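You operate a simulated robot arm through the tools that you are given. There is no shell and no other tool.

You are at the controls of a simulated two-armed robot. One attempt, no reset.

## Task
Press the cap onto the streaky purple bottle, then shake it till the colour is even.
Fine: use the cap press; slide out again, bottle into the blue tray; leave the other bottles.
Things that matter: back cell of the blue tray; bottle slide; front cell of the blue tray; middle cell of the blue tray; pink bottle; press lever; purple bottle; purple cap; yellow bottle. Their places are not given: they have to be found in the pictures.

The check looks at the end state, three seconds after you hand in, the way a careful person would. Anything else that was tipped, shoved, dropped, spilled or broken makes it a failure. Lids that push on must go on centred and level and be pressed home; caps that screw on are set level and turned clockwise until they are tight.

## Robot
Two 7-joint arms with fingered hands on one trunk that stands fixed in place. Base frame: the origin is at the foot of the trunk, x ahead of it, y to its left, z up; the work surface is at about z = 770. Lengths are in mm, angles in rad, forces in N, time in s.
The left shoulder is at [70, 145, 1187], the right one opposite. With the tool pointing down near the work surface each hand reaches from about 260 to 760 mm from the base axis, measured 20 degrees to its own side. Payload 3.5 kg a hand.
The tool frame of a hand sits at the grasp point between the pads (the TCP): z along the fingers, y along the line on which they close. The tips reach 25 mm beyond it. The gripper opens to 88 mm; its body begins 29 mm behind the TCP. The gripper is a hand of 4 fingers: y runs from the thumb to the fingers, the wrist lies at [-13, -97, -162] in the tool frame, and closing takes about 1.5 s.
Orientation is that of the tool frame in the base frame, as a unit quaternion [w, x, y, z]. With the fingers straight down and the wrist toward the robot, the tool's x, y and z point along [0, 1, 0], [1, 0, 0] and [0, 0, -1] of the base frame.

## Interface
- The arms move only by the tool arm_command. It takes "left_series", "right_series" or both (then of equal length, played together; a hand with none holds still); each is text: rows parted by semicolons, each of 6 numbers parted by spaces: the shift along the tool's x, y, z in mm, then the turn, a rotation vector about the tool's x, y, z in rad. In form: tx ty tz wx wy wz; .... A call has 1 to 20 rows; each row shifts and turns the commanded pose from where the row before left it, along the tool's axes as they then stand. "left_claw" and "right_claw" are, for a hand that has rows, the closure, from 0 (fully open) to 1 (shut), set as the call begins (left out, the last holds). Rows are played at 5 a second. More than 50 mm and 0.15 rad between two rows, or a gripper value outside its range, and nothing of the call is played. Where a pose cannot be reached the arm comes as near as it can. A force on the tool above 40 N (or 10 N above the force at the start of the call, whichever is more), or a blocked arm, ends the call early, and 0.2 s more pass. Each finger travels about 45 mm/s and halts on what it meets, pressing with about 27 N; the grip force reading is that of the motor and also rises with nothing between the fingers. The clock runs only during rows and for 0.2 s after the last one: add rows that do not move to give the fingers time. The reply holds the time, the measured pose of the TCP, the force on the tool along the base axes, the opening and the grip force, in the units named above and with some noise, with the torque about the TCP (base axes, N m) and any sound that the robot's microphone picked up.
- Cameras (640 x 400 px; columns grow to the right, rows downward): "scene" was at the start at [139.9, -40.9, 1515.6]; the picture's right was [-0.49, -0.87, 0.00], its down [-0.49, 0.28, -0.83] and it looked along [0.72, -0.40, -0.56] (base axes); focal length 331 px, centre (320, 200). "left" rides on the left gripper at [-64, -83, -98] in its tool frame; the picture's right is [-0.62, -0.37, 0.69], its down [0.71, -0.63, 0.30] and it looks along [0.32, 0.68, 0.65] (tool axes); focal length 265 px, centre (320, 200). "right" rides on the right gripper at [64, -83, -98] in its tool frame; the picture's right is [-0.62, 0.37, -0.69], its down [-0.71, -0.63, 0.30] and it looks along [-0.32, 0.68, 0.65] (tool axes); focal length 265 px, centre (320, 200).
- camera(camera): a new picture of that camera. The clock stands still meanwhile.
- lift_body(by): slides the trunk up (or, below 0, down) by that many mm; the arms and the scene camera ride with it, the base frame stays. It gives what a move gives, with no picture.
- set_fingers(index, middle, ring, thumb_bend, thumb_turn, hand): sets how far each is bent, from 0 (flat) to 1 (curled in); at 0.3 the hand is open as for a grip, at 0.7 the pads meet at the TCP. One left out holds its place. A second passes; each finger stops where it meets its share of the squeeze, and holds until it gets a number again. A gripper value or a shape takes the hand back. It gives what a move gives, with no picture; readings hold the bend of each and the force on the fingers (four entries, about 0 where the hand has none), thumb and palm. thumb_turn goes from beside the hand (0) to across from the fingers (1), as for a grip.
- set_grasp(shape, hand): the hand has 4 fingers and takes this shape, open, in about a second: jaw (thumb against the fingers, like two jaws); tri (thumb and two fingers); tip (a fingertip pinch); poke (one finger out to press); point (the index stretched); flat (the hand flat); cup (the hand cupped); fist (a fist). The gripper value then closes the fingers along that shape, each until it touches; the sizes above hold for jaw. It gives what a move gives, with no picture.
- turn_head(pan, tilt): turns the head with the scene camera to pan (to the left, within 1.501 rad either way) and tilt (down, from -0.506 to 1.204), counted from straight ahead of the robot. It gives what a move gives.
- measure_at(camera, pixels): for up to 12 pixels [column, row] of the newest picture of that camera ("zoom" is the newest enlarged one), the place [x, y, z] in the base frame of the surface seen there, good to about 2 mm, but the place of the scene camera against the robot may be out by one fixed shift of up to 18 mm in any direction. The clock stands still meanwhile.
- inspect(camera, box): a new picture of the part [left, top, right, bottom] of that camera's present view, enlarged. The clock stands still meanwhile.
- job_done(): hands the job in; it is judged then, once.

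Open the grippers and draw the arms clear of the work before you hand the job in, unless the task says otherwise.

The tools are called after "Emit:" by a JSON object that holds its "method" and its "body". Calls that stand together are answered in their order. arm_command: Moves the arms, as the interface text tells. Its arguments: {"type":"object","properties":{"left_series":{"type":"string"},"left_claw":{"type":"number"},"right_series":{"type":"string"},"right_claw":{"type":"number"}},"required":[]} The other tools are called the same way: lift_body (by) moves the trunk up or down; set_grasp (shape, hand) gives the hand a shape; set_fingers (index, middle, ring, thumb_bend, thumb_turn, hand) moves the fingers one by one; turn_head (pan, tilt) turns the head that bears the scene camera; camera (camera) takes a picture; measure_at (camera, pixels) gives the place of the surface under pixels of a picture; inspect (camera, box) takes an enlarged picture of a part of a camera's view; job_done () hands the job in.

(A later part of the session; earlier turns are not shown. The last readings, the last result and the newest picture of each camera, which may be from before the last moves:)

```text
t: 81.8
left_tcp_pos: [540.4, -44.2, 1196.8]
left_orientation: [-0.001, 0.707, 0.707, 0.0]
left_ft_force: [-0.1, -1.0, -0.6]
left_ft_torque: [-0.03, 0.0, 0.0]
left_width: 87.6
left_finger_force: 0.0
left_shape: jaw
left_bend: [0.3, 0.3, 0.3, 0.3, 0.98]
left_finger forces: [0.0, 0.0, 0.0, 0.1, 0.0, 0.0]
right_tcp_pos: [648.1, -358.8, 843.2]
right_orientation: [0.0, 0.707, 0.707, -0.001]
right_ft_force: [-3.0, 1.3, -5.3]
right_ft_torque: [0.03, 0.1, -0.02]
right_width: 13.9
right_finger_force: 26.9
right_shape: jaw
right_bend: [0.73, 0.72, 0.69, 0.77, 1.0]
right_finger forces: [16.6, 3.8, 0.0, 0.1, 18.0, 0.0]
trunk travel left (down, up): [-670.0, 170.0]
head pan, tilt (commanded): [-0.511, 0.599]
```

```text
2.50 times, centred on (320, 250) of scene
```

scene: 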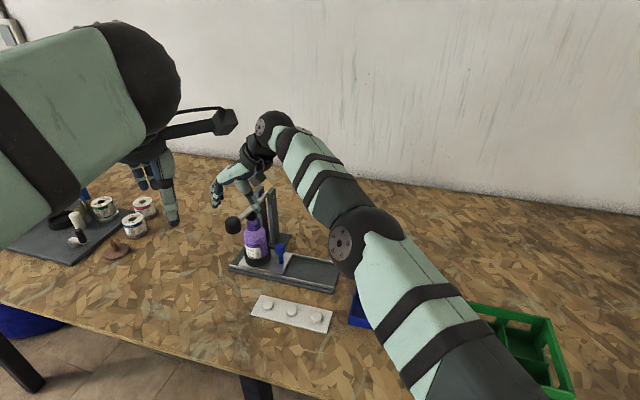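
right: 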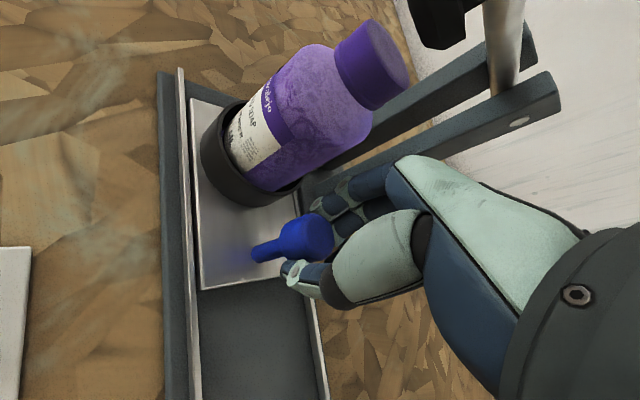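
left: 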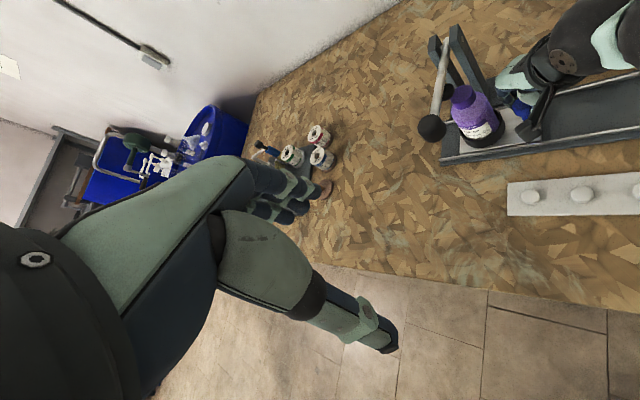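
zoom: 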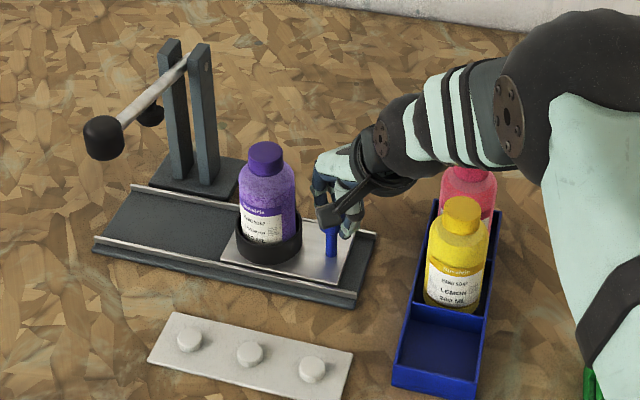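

The bottle and nest are back at their original picture position (270,243). I nudge 1.5 mm more to confirm the stop.

Emit:
{"method": "arm_command", "body": {"right_series": "-0.7 -0.7 0 0 0 0; -0.7 -0.7 0 0 0 0; 0 0 0 0 0 0"}}

Emit:
{"method": "inspect", "body": {"camera": "right", "box": [150, 10, 450, 330]}}

```text
t: 82.6
left_tcp_pos: [540.3, -44.6, 1197.3]
left_orientation: [-0.001, 0.707, 0.707, -0.001]
left_ft_force: [0.0, -0.5, -0.4]
left_ft_torque: [-0.04, -0.01, 0.01]
left_width: 87.7
left_finger_force: 0.1
left_shape: jaw
left_bend: [0.3, 0.3, 0.3, 0.3, 0.98]
left_finger forces: [0.1, 0.0, 0.0, 0.0, 0.0, 0.1]
right_tcp_pos: [647.5, -359.7, 844.0]
right_orientation: [0.0, 0.707, 0.707, 0.0]
right_ft_force: [-1.4, 3.2, -3.9]
right_ft_torque: [0.05, 0.09, 0.05]
right_width: 13.8
right_finger_force: 26.6
right_shape: jaw
right_bend: [0.73, 0.72, 0.69, 0.77, 1.0]
right_finger forces: [16.6, 3.2, 0.0, 0.0, 17.4, 0.0]
trunk travel left (down, up): [-670.0, 170.0]
head pan, tilt (commanded): [-0.511, 0.599]
```

```text
1.25 times, centred on (300, 170) of right
```

zoom: 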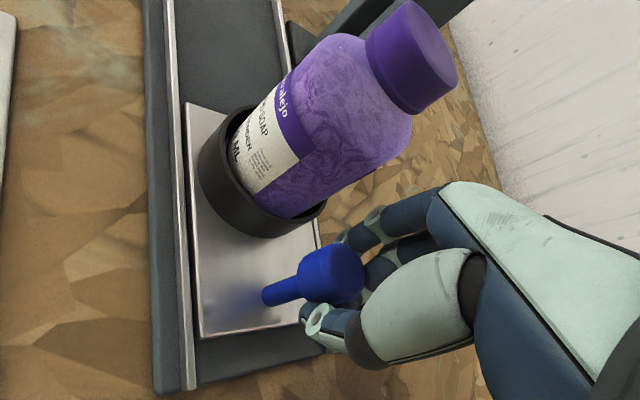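

The slide is back at its starting place with no further travel force. I release the knob and rise, then turn the hand 45° so the jaws close across the slide for the bottle.

Emit:
{"method": "arm_command", "body": {"right_series": "0 0 0 0 0 0; 0 0 0 0 0 0; 0 0 0 0 0 0; 0 0 0 0 0 0; 0 0 0 0 0 0; 0 0 -15 0 0 0; 0 0 -25 0 0 0; 0 0 -30 0 0 0; 0 -10 -35 0 0 0; 0 -20 -35 0 0 0; 0 0 0 0 0 0", "right_claw": 0.4}}

Emit:
{"method": "camera", "body": {"camera": "right"}}

Emit:
{"method": "inspect", "body": {"camera": "scene", "box": [220, 170, 420, 330]}}

```text
t: 85.0
left_tcp_pos: [540.8, -45.9, 1196.6]
left_orientation: [-0.001, 0.707, 0.707, -0.001]
left_ft_force: [-0.9, -0.3, 0.8]
left_ft_torque: [-0.01, 0.01, -0.01]
left_width: 87.5
left_finger_force: 0.0
left_shape: jaw
left_bend: [0.3, 0.3, 0.3, 0.3, 0.98]
left_finger forces: [0.0, 0.1, 0.0, 0.1, 0.1, 0.0]
right_tcp_pos: [616.5, -362.5, 983.0]
right_orientation: [-0.001, 0.707, 0.707, 0.0]
right_ft_force: [0.1, -0.1, 1.0]
right_ft_torque: [0.0, 0.0, -0.02]
right_width: 52.4
right_finger_force: 0.1
right_shape: jaw
right_bend: [0.29, 0.41, 0.37, 0.65, 1.0]
right_finger forces: [0.1, 0.0, 0.1, 0.1, 0.1, 0.0]
trunk travel left (down, up): [-670.0, 170.0]
head pan, tilt (commanded): [-0.511, 0.599]
```

```text
taken
```

right: 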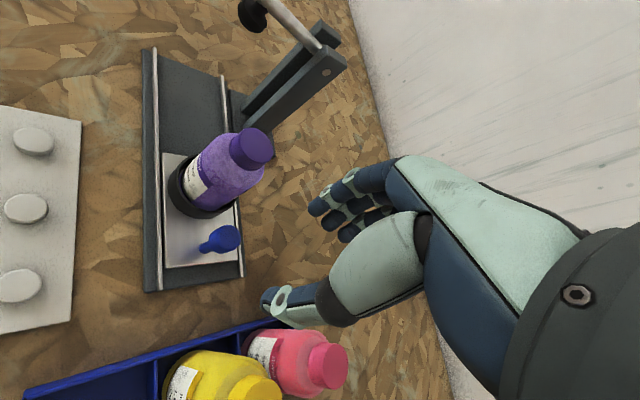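

```text
2.50 times, centred on (320, 250) of scene
```

zoom: 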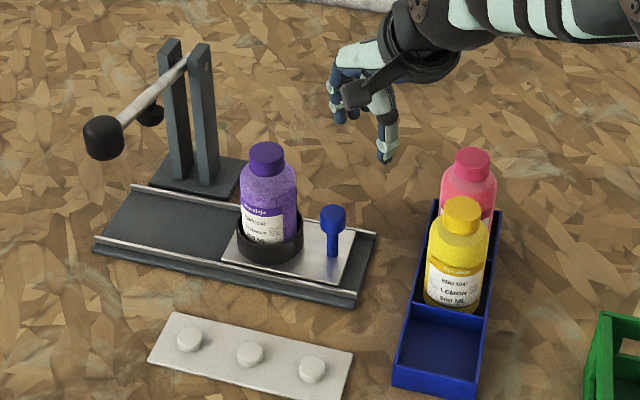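

The slide is fully out (knob (333,215) as at the start). I measure the pressed cap, knob and tray parts from the right camera.

Emit:
{"method": "measure_at", "body": {"camera": "right", "pixels": [[253, 148], [240, 150], [268, 148], [254, 132], [252, 165], [262, 392], [328, 365], [200, 185], [225, 240], [150, 372], [60, 395], [250, 330]]}}

Emit:
{"method": "camera", "body": {"camera": "scene"}}

Emit:
{"method": "measure_at", "body": {"camera": "scene", "pixels": [[298, 235], [325, 256], [376, 254], [379, 233], [368, 308], [349, 324], [379, 330], [389, 280], [354, 304], [385, 308], [366, 258], [367, 330]]}}

```text
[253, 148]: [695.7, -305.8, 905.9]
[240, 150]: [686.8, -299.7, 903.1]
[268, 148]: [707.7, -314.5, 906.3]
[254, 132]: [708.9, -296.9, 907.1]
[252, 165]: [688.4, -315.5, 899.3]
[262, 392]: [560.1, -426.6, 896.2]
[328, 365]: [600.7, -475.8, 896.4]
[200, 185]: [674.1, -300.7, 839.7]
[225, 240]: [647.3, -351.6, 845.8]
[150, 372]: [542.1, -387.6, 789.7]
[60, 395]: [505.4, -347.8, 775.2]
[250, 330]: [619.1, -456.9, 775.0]
```

```text
taken
```

scene: 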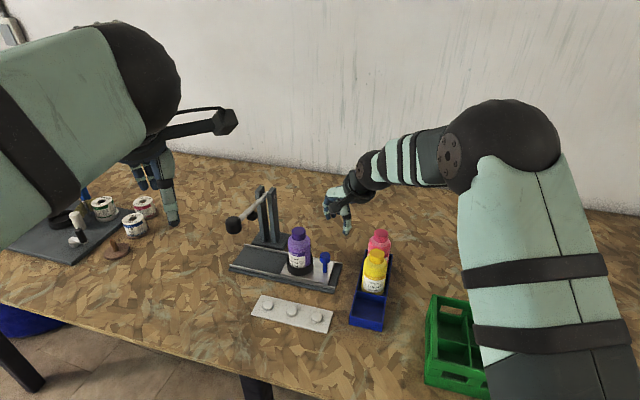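

```text
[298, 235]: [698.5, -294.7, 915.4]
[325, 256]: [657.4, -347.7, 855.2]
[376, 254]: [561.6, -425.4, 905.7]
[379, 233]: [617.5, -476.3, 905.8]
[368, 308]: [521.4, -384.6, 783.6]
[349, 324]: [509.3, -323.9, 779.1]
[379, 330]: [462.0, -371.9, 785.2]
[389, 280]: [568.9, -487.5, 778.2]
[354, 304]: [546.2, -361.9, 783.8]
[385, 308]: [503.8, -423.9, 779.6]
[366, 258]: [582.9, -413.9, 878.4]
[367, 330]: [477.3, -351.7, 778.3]
```

I enlarge the bottle cap from the right camera to pin down the bottle's axis before grasping.

Emit:
{"method": "inspect", "body": {"camera": "right", "box": [180, 110, 290, 220]}}

```text
3.64 times, centred on (235, 165) of right
```

zoom: 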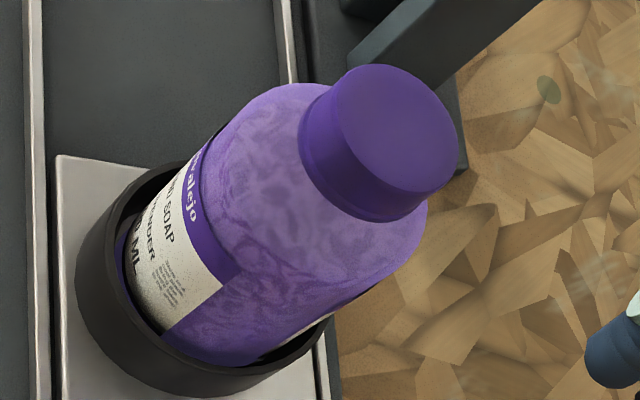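

Emit:
{"method": "measure_at", "body": {"camera": "zoom", "pixels": [[398, 128], [345, 115], [450, 145], [385, 72], [410, 188], [365, 85], [430, 178], [370, 165], [440, 100], [230, 230], [150, 200], [200, 350]]}}

```text
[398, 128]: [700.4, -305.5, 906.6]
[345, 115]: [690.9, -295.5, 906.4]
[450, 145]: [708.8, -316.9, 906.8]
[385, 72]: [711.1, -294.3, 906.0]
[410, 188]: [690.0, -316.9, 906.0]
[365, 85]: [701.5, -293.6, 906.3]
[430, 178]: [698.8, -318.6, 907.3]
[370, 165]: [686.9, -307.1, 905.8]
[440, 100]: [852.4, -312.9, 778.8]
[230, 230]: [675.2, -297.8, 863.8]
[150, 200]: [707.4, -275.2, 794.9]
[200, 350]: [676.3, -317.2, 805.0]
```

The cap is level at z≈906.4 centred at (700.2,-305.8). I turn the hand, open fully, and hover above the bottle.

Emit:
{"method": "arm_command", "body": {"right_series": "0 0 0 0 0 0.131; 0 0 0 0 0 0.131; 0 0 0 0 0 0.131; 0 0 0 0 0 0.131; 0 0 0 0 0 0.131; 0 0 0 0 0 0.1304; 34 6.4 0 0 0 0; 34 6.4 0 0 0 0; 34.2 6.3 0 0 0 0; 0 0 0 0 0 0; 0 0 0 0 0 0", "right_claw": 0}}

Emit:
{"method": "camera", "body": {"camera": "right"}}

Emit:
{"method": "inspect", "body": {"camera": "scene", "box": [220, 130, 420, 330]}}

```text
t: 87.4
left_tcp_pos: [540.2, -44.3, 1197.6]
left_orientation: [-0.001, 0.707, 0.707, 0.0]
left_ft_force: [0.8, -0.6, 0.8]
left_ft_torque: [0.0, 0.01, -0.01]
left_width: 87.4
left_finger_force: 0.0
left_shape: jaw
left_bend: [0.3, 0.3, 0.3, 0.3, 0.98]
left_finger forces: [0.0, 0.1, 0.0, 0.0, 0.2, 0.0]
right_tcp_pos: [703.1, -299.4, 983.4]
right_orientation: [-0.001, 0.924, 0.383, 0.0]
right_ft_force: [-0.5, -0.3, -0.4]
right_ft_torque: [0.0, 0.01, -0.03]
right_width: 87.6
right_finger_force: 0.0
right_shape: jaw
right_bend: [0.3, 0.3, 0.3, 0.3, 0.98]
right_finger forces: [0.0, 0.1, 0.0, 0.0, 0.1, 0.0]
trunk travel left (down, up): [-670.0, 170.0]
head pan, tilt (commanded): [-0.511, 0.599]
```

```text
taken
```

right: 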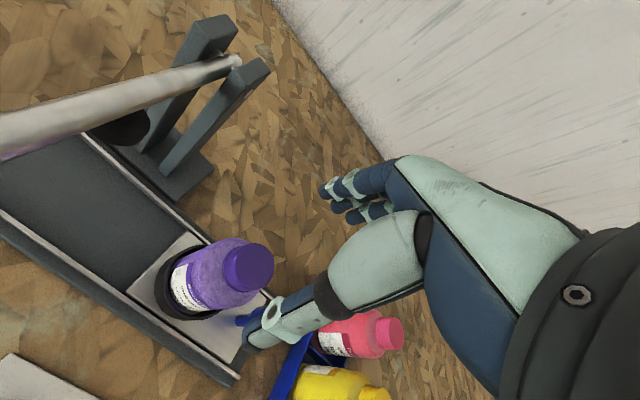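

```text
2.00 times, centred on (320, 230) of scene
```

zoom: 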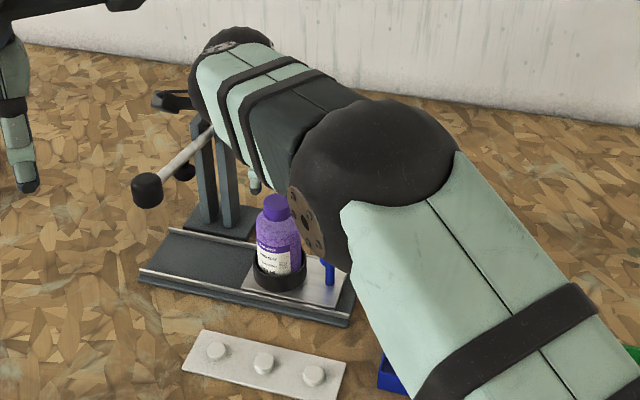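

The cap appears at (250,267), matching the bottle at tool x≈−3, y≈0. I descend around it with fully open jaws to z≈905 first.

Emit:
{"method": "arm_command", "body": {"right_series": "0 0 25 0 0 0; 0 0 25 0 0 0; 0 0 20 0 0 0; 0 0 8 0 0 0; 0 0 0 0 0 0"}}

Emit:
{"method": "camera", "body": {"camera": "right"}}

Emit:
{"method": "inspect", "body": {"camera": "scene", "box": [220, 130, 420, 330]}}

```text
t: 88.6
left_tcp_pos: [541.6, -42.7, 1197.5]
left_orientation: [0.0, 0.707, 0.707, 0.001]
left_ft_force: [0.4, 0.4, 0.4]
left_ft_torque: [0.0, -0.01, -0.03]
left_width: 87.9
left_finger_force: 0.0
left_shape: jaw
left_bend: [0.3, 0.3, 0.3, 0.3, 0.98]
left_finger forces: [0.1, 0.0, 0.0, 0.1, 0.0, 0.0]
right_tcp_pos: [702.9, -302.2, 904.9]
right_orientation: [0.0, 0.924, 0.382, -0.001]
right_ft_force: [1.2, 0.3, 0.4]
right_ft_torque: [0.0, 0.02, -0.01]
right_width: 87.7
right_finger_force: 0.0
right_shape: jaw
right_bend: [0.3, 0.3, 0.3, 0.3, 0.98]
right_finger forces: [0.0, 0.0, 0.0, 0.0, 0.0, 0.1]
trunk travel left (down, up): [-670.0, 170.0]
head pan, tilt (commanded): [-0.511, 0.599]
```

```text
taken
```

right: 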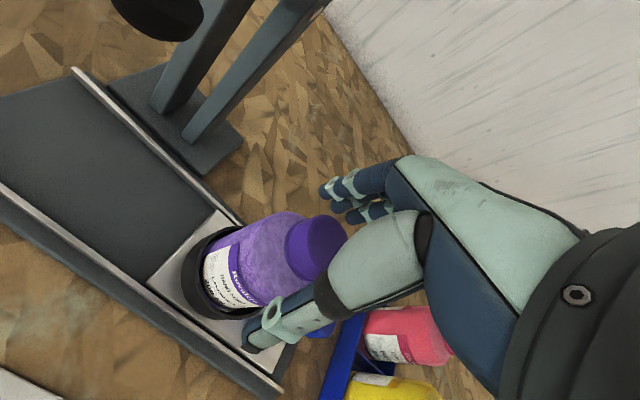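

```text
2.00 times, centred on (320, 230) of scene
```

zoom: 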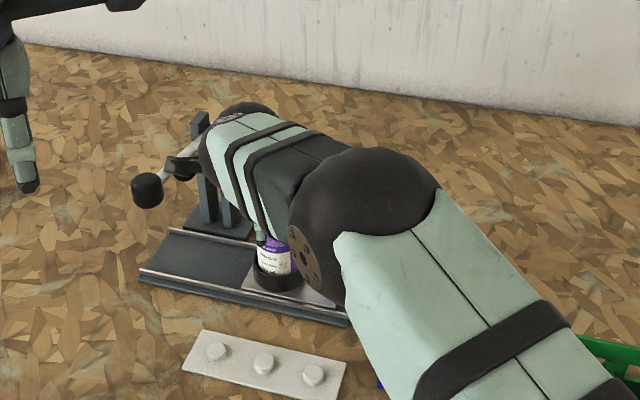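

Jaws straddle the bottle with the cap inside the hand. I go down another 35 mm in small steps, watching for palm contact.

Emit:
{"method": "arm_command", "body": {"right_series": "0 0 8 0 0 0; 0 0 8 0 0 0; 0 0 6 0 0 0; 0 0 5 0 0 0; 0 0 0 0 0 0"}}

Emit:
{"method": "arm_command", "body": {"right_series": "0 0 3 0 0 0; 0 0 3 0 0 0; 0 0 2 0 0 0; 0 0 0 0 0 0"}}

Emit:
{"method": "camera", "body": {"camera": "right"}}

```text
t: 89.8
left_tcp_pos: [540.9, -43.4, 1197.4]
left_orientation: [0.0, 0.707, 0.707, 0.001]
left_ft_force: [-0.2, -0.4, 0.0]
left_ft_torque: [0.01, -0.01, -0.04]
left_width: 87.6
left_finger_force: 0.0
left_shape: jaw
left_bend: [0.3, 0.3, 0.3, 0.3, 0.98]
left_finger forces: [0.0, 0.0, 0.0, 0.0, 0.0, 0.0]
right_tcp_pos: [702.1, -302.4, 877.5]
right_orientation: [0.0, 0.924, 0.383, 0.0]
right_ft_force: [-0.3, 0.5, 0.5]
right_ft_torque: [0.0, 0.01, 0.03]
right_width: 87.7
right_finger_force: 0.0
right_shape: jaw
right_bend: [0.3, 0.3, 0.3, 0.3, 0.98]
right_finger forces: [0.0, 0.0, 0.0, 0.1, 0.1, 0.0]
trunk travel left (down, up): [-670.0, 170.0]
head pan, tilt (commanded): [-0.511, 0.599]
```

```text
t: 90.8
left_tcp_pos: [541.0, -44.0, 1198.3]
left_orientation: [0.0, 0.707, 0.707, 0.0]
left_ft_force: [-0.3, 0.5, 0.0]
left_ft_torque: [-0.02, -0.02, -0.02]
left_width: 87.8
left_finger_force: 0.0
left_shape: jaw
left_bend: [0.3, 0.3, 0.3, 0.3, 0.98]
left_finger forces: [0.0, 0.1, 0.0, 0.1, 0.0, 0.1]
right_tcp_pos: [702.4, -302.2, 870.8]
right_orientation: [0.0, 0.924, 0.382, 0.0]
right_ft_force: [0.3, 0.1, 0.0]
right_ft_torque: [-0.01, 0.01, 0.0]
right_width: 87.6
right_finger_force: 0.0
right_shape: jaw
right_bend: [0.3, 0.3, 0.3, 0.3, 0.98]
right_finger forces: [0.1, 0.0, 0.0, 0.0, 0.0, 0.0]
trunk travel left (down, up): [-670.0, 170.0]
head pan, tilt (commanded): [-0.511, 0.599]
```

```text
taken
```

right: 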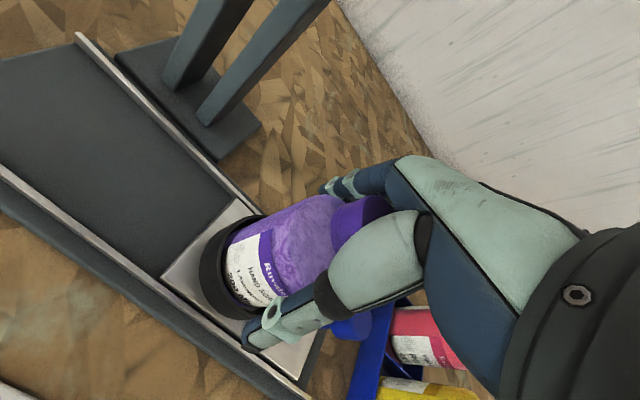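

No contact yet; cap top is 36 mm behind the TCP. I lower 6 mm more for a deeper grip, then close on the body.

Emit:
{"method": "arm_command", "body": {"right_series": "0 0 2 0 0 0; 0 0 2 0 0 0; 0 0 2 0 0 0; 0 0 0 0 0 0"}}

Emit:
{"method": "arm_command", "body": {"right_series": "0 0 0 0 0 0; 0 0 0 0 0 0; 0 0 0 0 0 0; 0 0 0 0 0 0; 0 0 0 0 0 0; 0 0 0 0 0 0; 0 0 0 0 0 0; 0 0 0 0 0 0", "right_claw": 0.7}}

Emit:
{"method": "camera", "body": {"camera": "right"}}

```text
t: 91.8
left_tcp_pos: [541.0, -43.6, 1196.2]
left_orientation: [0.0, 0.707, 0.707, 0.0]
left_ft_force: [-0.8, 0.0, -0.4]
left_ft_torque: [0.04, -0.03, 0.01]
left_width: 87.3
left_finger_force: 0.0
left_shape: jaw
left_bend: [0.3, 0.3, 0.3, 0.3, 0.98]
left_finger forces: [0.0, 0.0, 0.0, 0.0, 0.0, 0.0]
right_tcp_pos: [702.0, -301.2, 864.7]
right_orientation: [0.0, 0.924, 0.382, 0.0]
right_ft_force: [-0.5, -0.2, 0.5]
right_ft_torque: [0.04, -0.01, -0.02]
right_width: 87.4
right_finger_force: 0.1
right_shape: jaw
right_bend: [0.3, 0.3, 0.3, 0.3, 0.98]
right_finger forces: [0.0, 0.0, 0.1, 0.1, 0.1, 0.0]
trunk travel left (down, up): [-670.0, 170.0]
head pan, tilt (commanded): [-0.511, 0.599]
```

```text
t: 93.6
left_tcp_pos: [540.6, -44.1, 1198.0]
left_orientation: [0.0, 0.707, 0.707, 0.0]
left_ft_force: [0.0, 0.3, 0.3]
left_ft_torque: [-0.01, 0.0, 0.0]
left_width: 87.8
left_finger_force: 0.1
left_shape: jaw
left_bend: [0.3, 0.3, 0.3, 0.3, 0.98]
left_finger forces: [0.0, 0.1, 0.0, 0.1, 0.0, 0.1]
right_tcp_pos: [704.0, -302.6, 865.0]
right_orientation: [0.0, 0.924, 0.382, 0.0]
right_ft_force: [0.2, 0.1, -0.6]
right_ft_torque: [0.01, 0.0, 0.03]
right_width: 48.0
right_finger_force: 27.4
right_shape: jaw
right_bend: [0.74, 0.42, 0.45, 0.68, 1.0]
right_finger forces: [13.7, 7.6, 3.2, 0.1, 24.4, 0.0]
trunk travel left (down, up): [-670.0, 170.0]
head pan, tilt (commanded): [-0.511, 0.599]
```

```text
taken
```

right: 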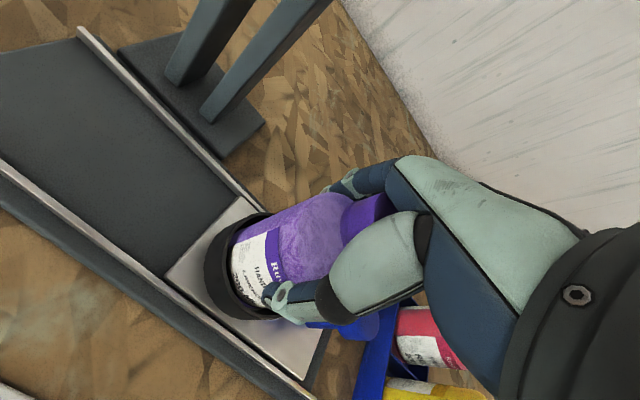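

All fingers and the thumb hold the body (13.7/7.6/3.2/24.4 N). I lift the bottle slowly straight up out of the nest.

Emit:
{"method": "arm_command", "body": {"right_series": "0 0 -5 0 0 0; 0 0 -8 0 0 0; 0 0 -10 0 0 0; 0 0 -10 0 0 0; 0 0 -12 0 0 0; 0 0 -15 0 0 0; 0 0 0 0 0 0"}}

Emit:
{"method": "camera", "body": {"camera": "right"}}

Emit:
{"method": "inspect", "body": {"camera": "scene", "box": [220, 130, 420, 330]}}

```text
t: 95.2
left_tcp_pos: [542.1, -44.2, 1197.8]
left_orientation: [-0.001, 0.707, 0.707, 0.0]
left_ft_force: [0.1, 0.8, 1.0]
left_ft_torque: [0.02, -0.01, -0.01]
left_width: 87.5
left_finger_force: 0.0
left_shape: jaw
left_bend: [0.3, 0.3, 0.3, 0.3, 0.98]
left_finger forces: [0.0, 0.1, 0.0, 0.0, 0.0, 0.0]
right_tcp_pos: [703.0, -303.3, 924.3]
right_orientation: [0.0, 0.924, 0.382, -0.001]
right_ft_force: [-0.1, 0.4, -2.9]
right_ft_torque: [0.0, 0.01, -0.01]
right_width: 47.9
right_finger_force: 27.1
right_shape: jaw
right_bend: [0.74, 0.42, 0.45, 0.68, 1.0]
right_finger forces: [13.6, 7.6, 3.2, 0.1, 24.3, 0.0]
trunk travel left (down, up): [-670.0, 170.0]
head pan, tilt (commanded): [-0.511, 0.599]
```

```text
taken
```

right: 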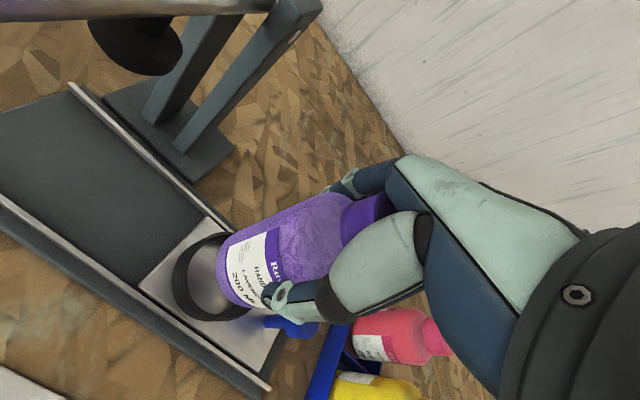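

```text
2.00 times, centred on (320, 230) of scene
```

zoom: 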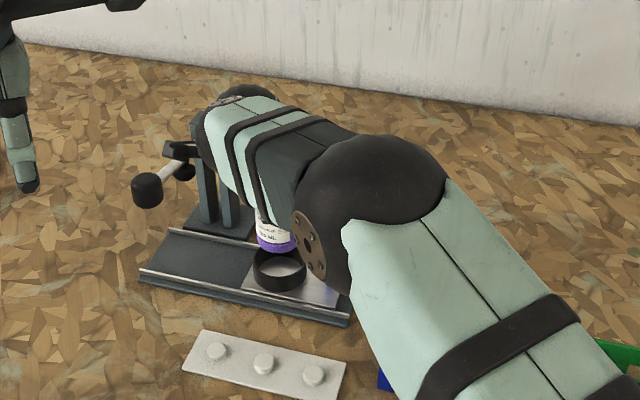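

The bottle is out of the nest, upright, about 2.7 N. I raise it further and bring it back to open space near (560,-320,1040) for shaking.

Emit:
{"method": "arm_command", "body": {"right_series": "0 0 -29 0 0 0; 0 0 -29 0 0 0; 0 0 -29 0 0 0; -28.3 -22.3 -8 0 0 0; -28.3 -22.3 -8 0 0 0; -28.3 -22.3 -8 0 0 0; -28.3 -22.3 -8 0 0 0; 0 0 0 0 0 0; 0 0 0 0 0 0"}}

Emit:
{"method": "camera", "body": {"camera": "right"}}

Emit:
{"method": "camera", "body": {"camera": "scene"}}

```text
t: 97.2
left_tcp_pos: [540.7, -44.0, 1196.4]
left_orientation: [-0.002, 0.707, 0.707, 0.0]
left_ft_force: [0.4, 0.6, -0.2]
left_ft_torque: [-0.02, 0.01, -0.02]
left_width: 87.7
left_finger_force: 0.0
left_shape: jaw
left_bend: [0.3, 0.3, 0.3, 0.3, 0.98]
left_finger forces: [0.1, 0.1, 0.0, 0.0, 0.1, 0.0]
right_tcp_pos: [559.7, -317.0, 1043.3]
right_orientation: [0.0, 0.924, 0.382, 0.0]
right_ft_force: [0.8, -0.5, -2.2]
right_ft_torque: [0.0, 0.0, 0.01]
right_width: 47.5
right_finger_force: 27.8
right_shape: jaw
right_bend: [0.74, 0.42, 0.45, 0.68, 1.0]
right_finger forces: [13.8, 7.6, 3.1, 0.0, 24.2, 0.0]
trunk travel left (down, up): [-670.0, 170.0]
head pan, tilt (commanded): [-0.511, 0.599]
```

```text
taken
```

right: 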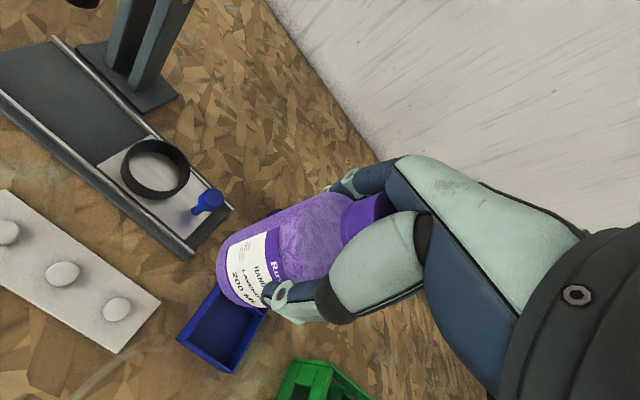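

```text
taken
```

scene: 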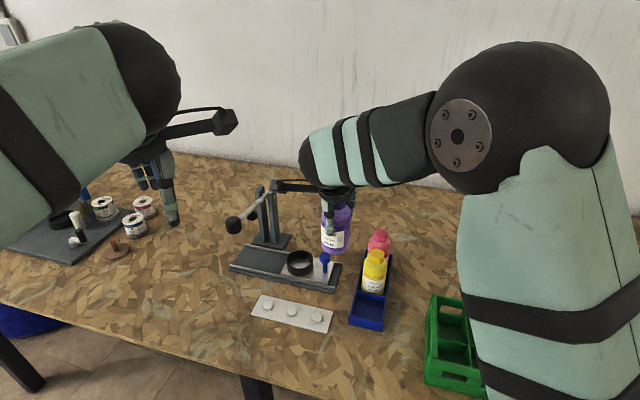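

Bottle is held upright in the open; streaks are still visible on its body. I start with a gentle vertical shake of ±30 mm to test the grip.

Emit:
{"method": "arm_command", "body": {"right_series": "0 0 -30 0 0 0; 0 0 30 0 0 0; 0 0 -30 0 0 0; 0 0 30 0 0 0; 0 0 -30 0 0 0; 0 0 30 0 0 0; 0 0 0 0 0 0"}}

Emit:
{"method": "inspect", "body": {"camera": "right", "box": [200, 160, 420, 330]}}

```text
t: 98.8
left_tcp_pos: [540.9, -44.5, 1197.1]
left_orientation: [-0.001, 0.707, 0.707, -0.001]
left_ft_force: [0.4, -0.4, 0.5]
left_ft_torque: [-0.01, 0.02, 0.03]
left_width: 87.5
left_finger_force: 0.0
left_shape: jaw
left_bend: [0.3, 0.3, 0.3, 0.3, 0.98]
left_finger forces: [0.0, 0.1, 0.1, 0.0, 0.1, 0.0]
right_tcp_pos: [560.4, -317.6, 1042.2]
right_orientation: [-0.001, 0.924, 0.383, -0.001]
right_ft_force: [-0.5, 0.0, -1.8]
right_ft_torque: [0.0, -0.01, -0.01]
right_width: 47.8
right_finger_force: 27.0
right_shape: jaw
right_bend: [0.74, 0.42, 0.45, 0.68, 1.0]
right_finger forces: [13.8, 7.7, 3.2, 0.0, 24.3, 0.0]
trunk travel left (down, up): [-670.0, 170.0]
head pan, tilt (commanded): [-0.511, 0.599]
```

```text
2.35 times, centred on (310, 245) of right
```

zoom: 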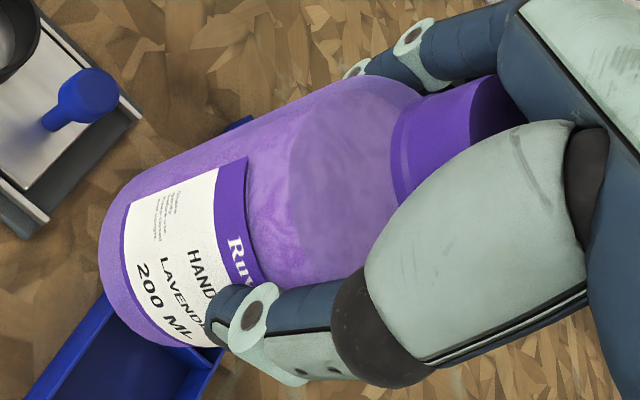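

The grip is unmoved and the streaks look fainter already. I shake harder: ±45 mm for ten cycles.

Emit:
{"method": "arm_command", "body": {"right_series": "0 0 -45 0 0 0; 0 0 45 0 0 0; 0 0 -45 0 0 0; 0 0 45 0 0 0; 0 0 -45 0 0 0; 0 0 45 0 0 0; 0 0 -45 0 0 0; 0 0 45 0 0 0; 0 0 -45 0 0 0; 0 0 45 0 0 0; 0 0 -45 0 0 0; 0 0 45 0 0 0; 0 0 -45 0 0 0; 0 0 45 0 0 0; 0 0 -45 0 0 0; 0 0 45 0 0 0; 0 0 -45 0 0 0; 0 0 45 0 0 0; 0 0 0 0 0 0"}}

Emit:
{"method": "inspect", "body": {"camera": "right", "box": [200, 160, 420, 330]}}

```text
t: 102.8
left_tcp_pos: [541.9, -43.5, 1196.6]
left_orientation: [-0.001, 0.707, 0.708, 0.0]
left_ft_force: [-0.1, 0.0, -0.5]
left_ft_torque: [0.0, 0.01, -0.02]
left_width: 87.6
left_finger_force: 0.0
left_shape: jaw
left_bend: [0.3, 0.3, 0.3, 0.3, 0.98]
left_finger forces: [0.0, 0.0, 0.1, 0.1, 0.1, 0.0]
right_tcp_pos: [561.2, -317.7, 1044.1]
right_orientation: [-0.001, 0.924, 0.383, 0.0]
right_ft_force: [0.2, -0.1, -2.3]
right_ft_torque: [0.03, 0.01, 0.01]
right_width: 47.4
right_finger_force: 27.0
right_shape: jaw
right_bend: [0.74, 0.42, 0.45, 0.68, 1.0]
right_finger forces: [13.7, 7.6, 3.2, 0.0, 24.1, 0.0]
trunk travel left (down, up): [-670.0, 170.0]
head pan, tilt (commanded): [-0.511, 0.599]
```

```text
2.35 times, centred on (310, 245) of right
```

zoom: 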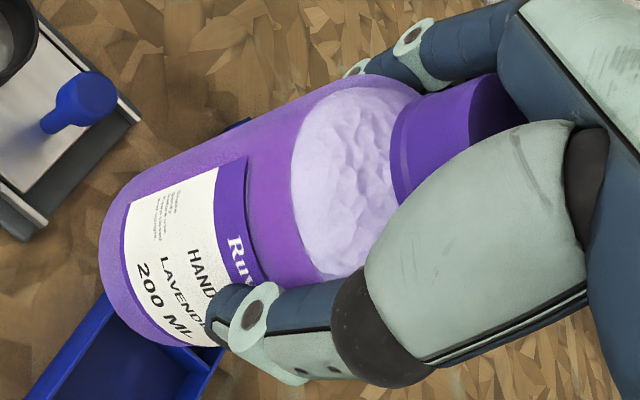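

The liquid now looks uniformly purple with foam on top. I check the other side through the scene camera.

Emit:
{"method": "inspect", "body": {"camera": "scene", "box": [300, 190, 370, 270]}}

Emit:
{"method": "inspect", "body": {"camera": "right", "box": [230, 190, 370, 300]}}

```text
5.00 times, centred on (335, 230) of scene
```

zoom: 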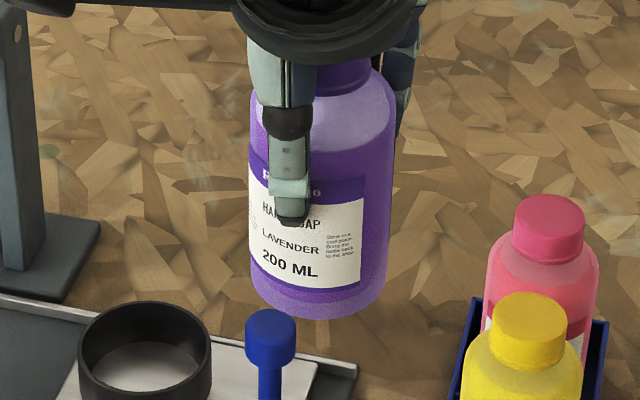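

```text
3.64 times, centred on (300, 245) of right
```

zoom: 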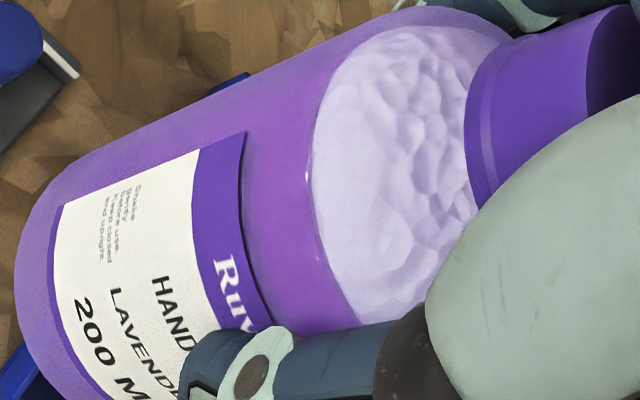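

The liquid is even; the label says "shake gently", so I stop shaking. Next I study the tray's front cell, seen around (225,330) in the right view.

Emit:
{"method": "camera", "body": {"camera": "right"}}

Emit:
{"method": "inspect", "body": {"camera": "right", "box": [150, 250, 310, 400]}}

```text
taken
```

right: 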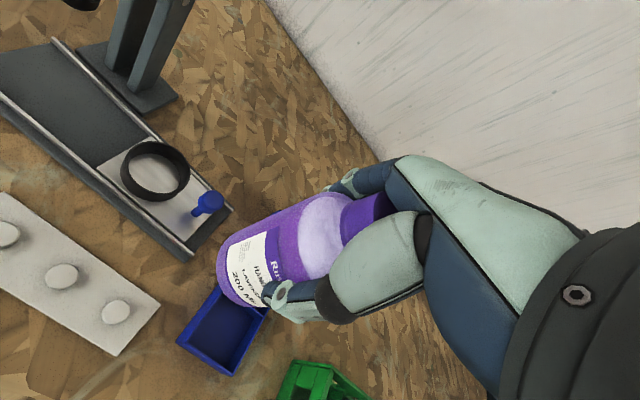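

```text
2.67 times, centred on (230, 325) of right
```

zoom: 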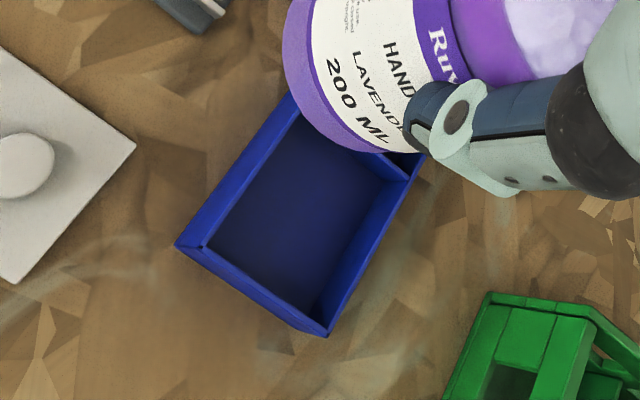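

Emit:
{"method": "measure_at", "body": {"camera": "zoom", "pixels": [[188, 240], [322, 322], [280, 120], [413, 172], [300, 200], [250, 240], [320, 290], [370, 170], [395, 180], [240, 178], [370, 245], [260, 282]]}}

```text
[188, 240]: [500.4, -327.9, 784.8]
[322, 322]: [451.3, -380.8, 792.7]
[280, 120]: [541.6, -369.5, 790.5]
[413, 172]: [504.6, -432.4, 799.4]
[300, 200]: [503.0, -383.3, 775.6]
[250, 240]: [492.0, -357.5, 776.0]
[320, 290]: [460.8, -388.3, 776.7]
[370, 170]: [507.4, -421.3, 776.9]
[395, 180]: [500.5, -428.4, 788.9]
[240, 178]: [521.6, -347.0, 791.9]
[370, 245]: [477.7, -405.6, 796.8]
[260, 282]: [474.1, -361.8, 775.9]
```

Tray runs along (0.707,−0.707): rim lines x+y≈173 and 71.5, front wall x−y≈830, divider ≈930, floor z≈776, so the front cell's centre is about (502.5,-380.5). I turn the hand −90° so the jaws will close across the tray, away from the yellow bottle.

Emit:
{"method": "arm_command", "body": {"right_series": "0 0 0 0 0 -0.13; 0 0 0 0 0 -0.131; 0 0 0 0 0 -0.131; 0 0 0 0 0 -0.131; 0 0 0 0 0 -0.131; 0 0 0 0 0 -0.131; 0 0 0 0 0 -0.131; 0 0 0 0 0 -0.131; 0 0 0 0 0 -0.131; 0 0 0 0 0 -0.131; 0 0 0 0 0 -0.131; 0 0 0 0 0 -0.1308; 0 0 0 0 0 0; 0 0 0 0 0 0"}}

Emit:
{"method": "camera", "body": {"camera": "right"}}

Emit:
{"method": "camera", "body": {"camera": "scene"}}

```text
t: 105.8
left_tcp_pos: [541.0, -44.4, 1197.4]
left_orientation: [0.0, 0.707, 0.707, -0.001]
left_ft_force: [0.9, -0.3, 0.6]
left_ft_torque: [0.01, -0.04, 0.0]
left_width: 87.5
left_finger_force: 0.1
left_shape: jaw
left_bend: [0.3, 0.3, 0.3, 0.3, 0.98]
left_finger forces: [0.0, 0.1, 0.1, 0.0, 0.0, 0.0]
right_tcp_pos: [559.5, -318.9, 1044.1]
right_orientation: [0.001, 0.382, 0.924, 0.0]
right_ft_force: [0.6, -0.2, -2.5]
right_ft_torque: [0.0, 0.0, -0.01]
right_width: 47.7
right_finger_force: 26.6
right_shape: jaw
right_bend: [0.74, 0.42, 0.45, 0.68, 1.0]
right_finger forces: [13.7, 7.7, 3.2, 0.0, 24.0, 0.0]
trunk travel left (down, up): [-670.0, 170.0]
head pan, tilt (commanded): [-0.511, 0.599]
```

```text
taken
```

right: 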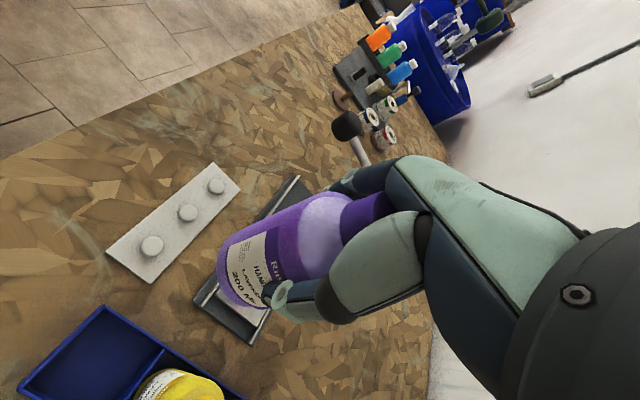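

```text
taken
```

scene: 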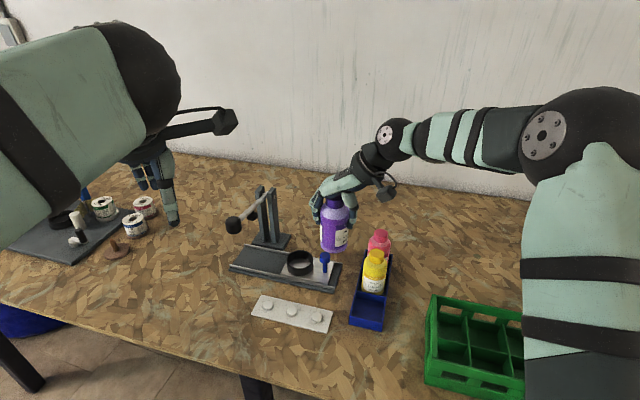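

The hand is turned and the tray's front cell is visible at (95,360). I measure the cell once more from this view.

Emit:
{"method": "inspect", "body": {"camera": "right", "box": [10, 290, 240, 400]}}

Emit:
{"method": "measure_at", "body": {"camera": "right", "pixels": [[104, 308], [20, 388], [160, 350], [90, 360], [100, 335], [130, 360], [135, 395], [60, 390], [180, 385], [24, 384], [100, 310], [162, 348]]}}

```text
2.78 times, centred on (125, 345) of right
```

zoom: 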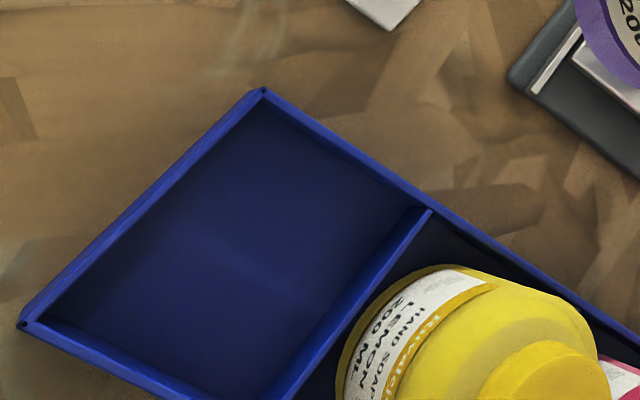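

```text
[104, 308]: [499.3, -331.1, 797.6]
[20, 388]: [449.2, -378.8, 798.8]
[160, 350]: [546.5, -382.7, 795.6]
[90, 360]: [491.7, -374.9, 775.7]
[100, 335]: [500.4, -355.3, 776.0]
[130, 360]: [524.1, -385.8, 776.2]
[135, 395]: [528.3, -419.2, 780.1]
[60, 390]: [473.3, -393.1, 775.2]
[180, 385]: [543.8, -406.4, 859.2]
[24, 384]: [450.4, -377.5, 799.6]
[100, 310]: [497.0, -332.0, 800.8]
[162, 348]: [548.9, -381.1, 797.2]
```

The rim corners give a cell centre of about (500.5,-380.5), with about 3–5 mm clearance each side. I now measure the bottle's position in the hand precisely.

Emit:
{"method": "inspect", "body": {"camera": "right", "box": [200, 170, 400, 330]}}

```text
2.50 times, centred on (300, 250) of right
```

zoom: 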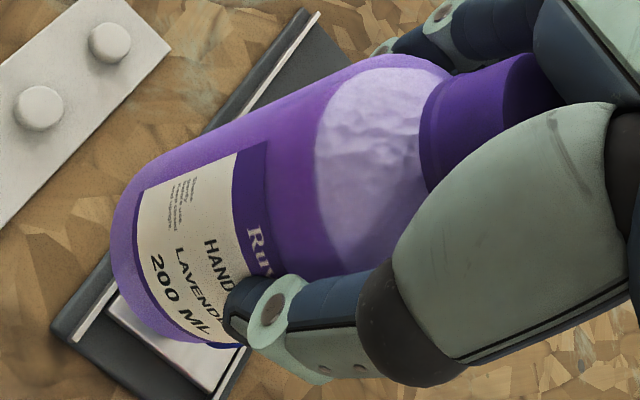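

Emit:
{"method": "measure_at", "body": {"camera": "zoom", "pixels": [[135, 195], [150, 215], [140, 240], [150, 270], [170, 300], [200, 325], [160, 180], [235, 145], [250, 220], [190, 250], [215, 200], [300, 230]]}}

Emit:
{"method": "measure_at", "body": {"camera": "zoom", "pixels": [[240, 135], [262, 145], [240, 180], [245, 200], [252, 230], [258, 255], [430, 110], [425, 150], [455, 85], [430, 170], [480, 75], [118, 235]]}}

```text
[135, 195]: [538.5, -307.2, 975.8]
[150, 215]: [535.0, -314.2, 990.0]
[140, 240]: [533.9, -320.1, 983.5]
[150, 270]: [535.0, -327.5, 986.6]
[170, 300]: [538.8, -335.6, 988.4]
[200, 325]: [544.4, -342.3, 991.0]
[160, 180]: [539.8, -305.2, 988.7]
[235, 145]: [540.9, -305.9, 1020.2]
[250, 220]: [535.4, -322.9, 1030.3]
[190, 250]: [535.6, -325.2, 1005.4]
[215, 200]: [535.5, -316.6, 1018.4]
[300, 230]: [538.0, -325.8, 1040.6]
```

```text
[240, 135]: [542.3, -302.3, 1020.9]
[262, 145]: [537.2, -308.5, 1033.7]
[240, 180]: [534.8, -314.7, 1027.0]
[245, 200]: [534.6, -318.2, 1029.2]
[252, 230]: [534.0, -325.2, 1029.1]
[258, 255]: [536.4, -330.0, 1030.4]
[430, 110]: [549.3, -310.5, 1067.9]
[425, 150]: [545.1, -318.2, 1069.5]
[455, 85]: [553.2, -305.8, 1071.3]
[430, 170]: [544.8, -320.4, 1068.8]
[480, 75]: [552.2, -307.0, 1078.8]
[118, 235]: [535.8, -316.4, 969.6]
```

The bottle axis is at (562.5,-321.2), vertical, so it must move (−62,−59). I carry it over the front cell at height and then lower to about 40 mm above the rim.

Emit:
{"method": "arm_command", "body": {"right_series": "0.7 -28.7 0 0 0 0; 0.7 -28.7 0 0 0 0; 0.7 -28.6 0 0 0 0; 0 0 0 0 0 0; 0 0 25 0 0 0; 0 0 25 0 0 0; 0 0 25 0 0 0; 0 0 25 0 0 0; 0 0 20 0 0 0; 0 0 0 0 0 0; 0 0 0 0 0 0"}}

Emit:
{"method": "camera", "body": {"camera": "right"}}

Emit:
{"method": "inspect", "body": {"camera": "scene", "box": [300, 190, 500, 350]}}

```text
t: 108.2
left_tcp_pos: [540.5, -43.2, 1196.3]
left_orientation: [0.001, 0.706, 0.708, 0.0]
left_ft_force: [-0.1, -0.2, -0.3]
left_ft_torque: [0.01, 0.01, 0.0]
left_width: 87.7
left_finger_force: 0.1
left_shape: jaw
left_bend: [0.3, 0.3, 0.3, 0.3, 0.98]
left_finger forces: [0.0, 0.0, 0.1, 0.1, 0.0, 0.0]
right_tcp_pos: [497.4, -378.5, 922.9]
right_orientation: [0.0, 0.384, 0.923, 0.0]
right_ft_force: [0.3, -0.3, -1.5]
right_ft_torque: [-0.04, 0.04, -0.01]
right_width: 47.4
right_finger_force: 26.7
right_shape: jaw
right_bend: [0.74, 0.42, 0.45, 0.68, 1.0]
right_finger forces: [13.7, 7.7, 3.4, 0.1, 23.9, 0.0]
trunk travel left (down, up): [-670.0, 170.0]
head pan, tilt (commanded): [-0.511, 0.599]
```

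```text
taken
```

right: 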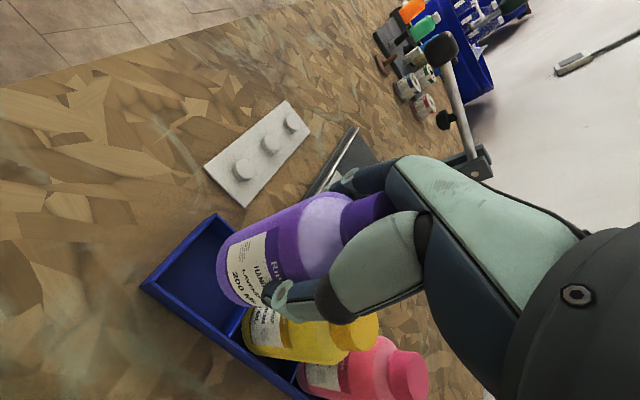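

```text
2.50 times, centred on (400, 270) of scene
```

zoom: 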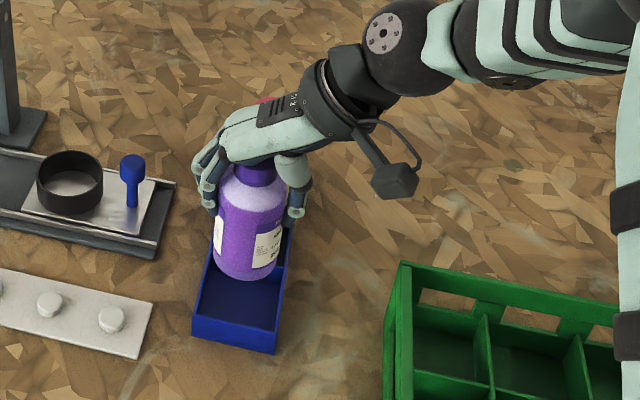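

The bottle hangs above the front cell. I measure bottle edge and tray rim again from this nearer view before the final descent.

Emit:
{"method": "inspect", "body": {"camera": "right", "box": [130, 190, 330, 370]}}

```text
2.22 times, centred on (230, 280) of right
```

zoom: 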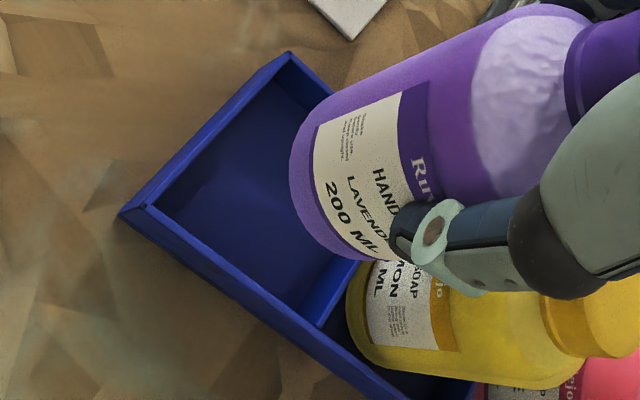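

Emit:
{"method": "measure_at", "body": {"camera": "zoom", "pixels": [[290, 54], [148, 207], [122, 212], [327, 90], [240, 278], [300, 150], [300, 190], [318, 225], [345, 250], [312, 165], [370, 110], [335, 110]]}}

Emit:
{"method": "measure_at", "body": {"camera": "zoom", "pixels": [[296, 58], [155, 215], [215, 130], [320, 345], [325, 318], [240, 200], [200, 250], [340, 290], [355, 200], [400, 100], [290, 170], [460, 320]]}}

```text
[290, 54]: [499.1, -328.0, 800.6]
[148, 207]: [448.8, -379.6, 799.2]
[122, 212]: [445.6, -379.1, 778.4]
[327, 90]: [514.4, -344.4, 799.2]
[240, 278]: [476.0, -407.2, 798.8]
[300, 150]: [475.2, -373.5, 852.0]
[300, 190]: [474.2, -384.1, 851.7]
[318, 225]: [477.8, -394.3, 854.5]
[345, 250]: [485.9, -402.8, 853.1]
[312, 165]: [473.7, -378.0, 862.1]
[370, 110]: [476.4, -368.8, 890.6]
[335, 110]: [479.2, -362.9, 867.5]
```

```text
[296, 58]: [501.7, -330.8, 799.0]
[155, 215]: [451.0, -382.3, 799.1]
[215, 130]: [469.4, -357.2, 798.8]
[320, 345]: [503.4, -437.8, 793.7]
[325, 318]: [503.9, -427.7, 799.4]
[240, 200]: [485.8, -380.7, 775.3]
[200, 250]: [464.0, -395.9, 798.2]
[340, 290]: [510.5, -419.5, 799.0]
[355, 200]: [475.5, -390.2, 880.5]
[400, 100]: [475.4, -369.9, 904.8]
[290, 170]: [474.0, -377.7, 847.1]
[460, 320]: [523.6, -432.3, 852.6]
```

Bottle axis (502,-380.3) versus cell centre (500,-380.6): I correct by about 2 mm and lower 38 mm, to just above the rim.

Emit:
{"method": "arm_command", "body": {"right_series": "1.2 -1.6 0 0 0 0; 0 0 10 0 0 0; 0 0 10 0 0 0; 0 0 10 0 0 0; 0 0 8 0 0 0; 0 0 0 0 0 0; 0 0 0 0 0 0"}}

Emit:
{"method": "inspect", "body": {"camera": "right", "box": [150, 170, 350, 350]}}

Emit:
{"method": "inspect", "body": {"camera": "scene", "box": [340, 230, 420, 340]}}

```text
t: 109.8
left_tcp_pos: [539.9, -43.7, 1198.0]
left_orientation: [0.0, 0.707, 0.707, -0.001]
left_ft_force: [0.4, 0.5, -0.3]
left_ft_torque: [-0.01, 0.0, -0.02]
left_width: 87.6
left_finger_force: 0.0
left_shape: jaw
left_bend: [0.3, 0.3, 0.3, 0.3, 0.98]
left_finger forces: [0.0, 0.0, 0.1, 0.0, 0.0, 0.0]
right_tcp_pos: [495.2, -377.4, 885.0]
right_orientation: [0.0, 0.383, 0.924, 0.0]
right_ft_force: [0.0, -0.4, -1.5]
right_ft_torque: [-0.01, 0.02, -0.01]
right_width: 47.6
right_finger_force: 27.2
right_shape: jaw
right_bend: [0.74, 0.42, 0.45, 0.68, 1.0]
right_finger forces: [13.7, 7.6, 3.3, 0.1, 24.0, 0.0]
trunk travel left (down, up): [-670.0, 170.0]
head pan, tilt (commanded): [-0.511, 0.599]
```

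```text
2.22 times, centred on (250, 260) of right
```

zoom: 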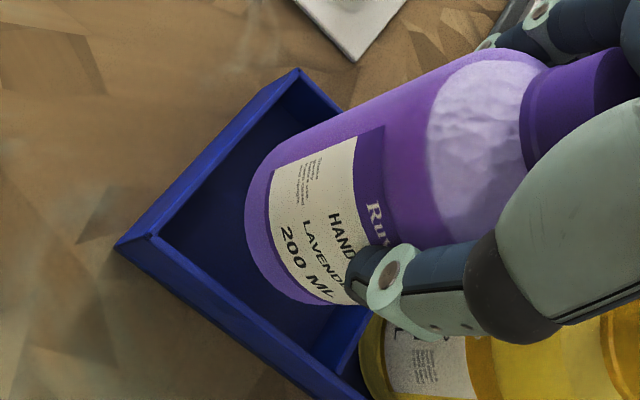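

```text
3.64 times, centred on (380, 285) of scene
```

zoom: 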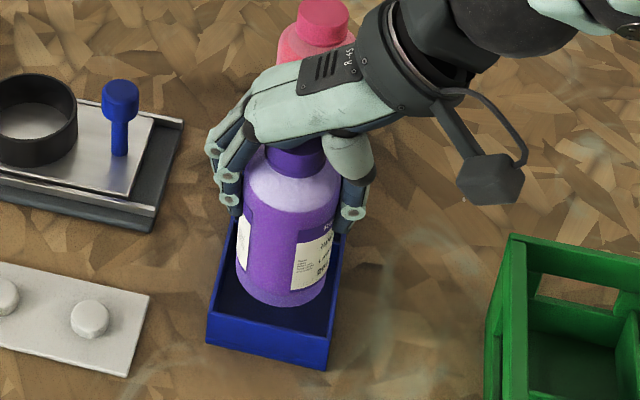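

It looks centred in both views. I measure once more at this height before entering the cell.

Emit:
{"method": "inspect", "body": {"camera": "right", "box": [150, 170, 350, 350]}}

Emit:
{"method": "measure_at", "body": {"camera": "zoom", "pixels": [[297, 70], [150, 238], [340, 103], [250, 315], [330, 375], [260, 170], [255, 215], [270, 255], [295, 285], [290, 130], [320, 298], [345, 330]]}}

```text
2.22 times, centred on (250, 260) of right
```

zoom: 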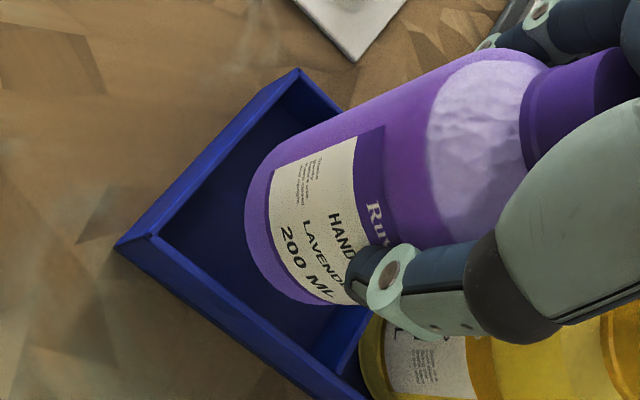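

```text
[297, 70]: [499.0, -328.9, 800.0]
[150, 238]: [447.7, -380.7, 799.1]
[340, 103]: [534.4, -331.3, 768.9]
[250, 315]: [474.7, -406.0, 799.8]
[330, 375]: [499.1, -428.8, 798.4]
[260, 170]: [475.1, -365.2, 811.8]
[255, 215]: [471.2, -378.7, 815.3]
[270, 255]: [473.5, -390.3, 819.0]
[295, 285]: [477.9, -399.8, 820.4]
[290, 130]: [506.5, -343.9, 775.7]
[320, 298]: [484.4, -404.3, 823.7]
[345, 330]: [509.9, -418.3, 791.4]
```

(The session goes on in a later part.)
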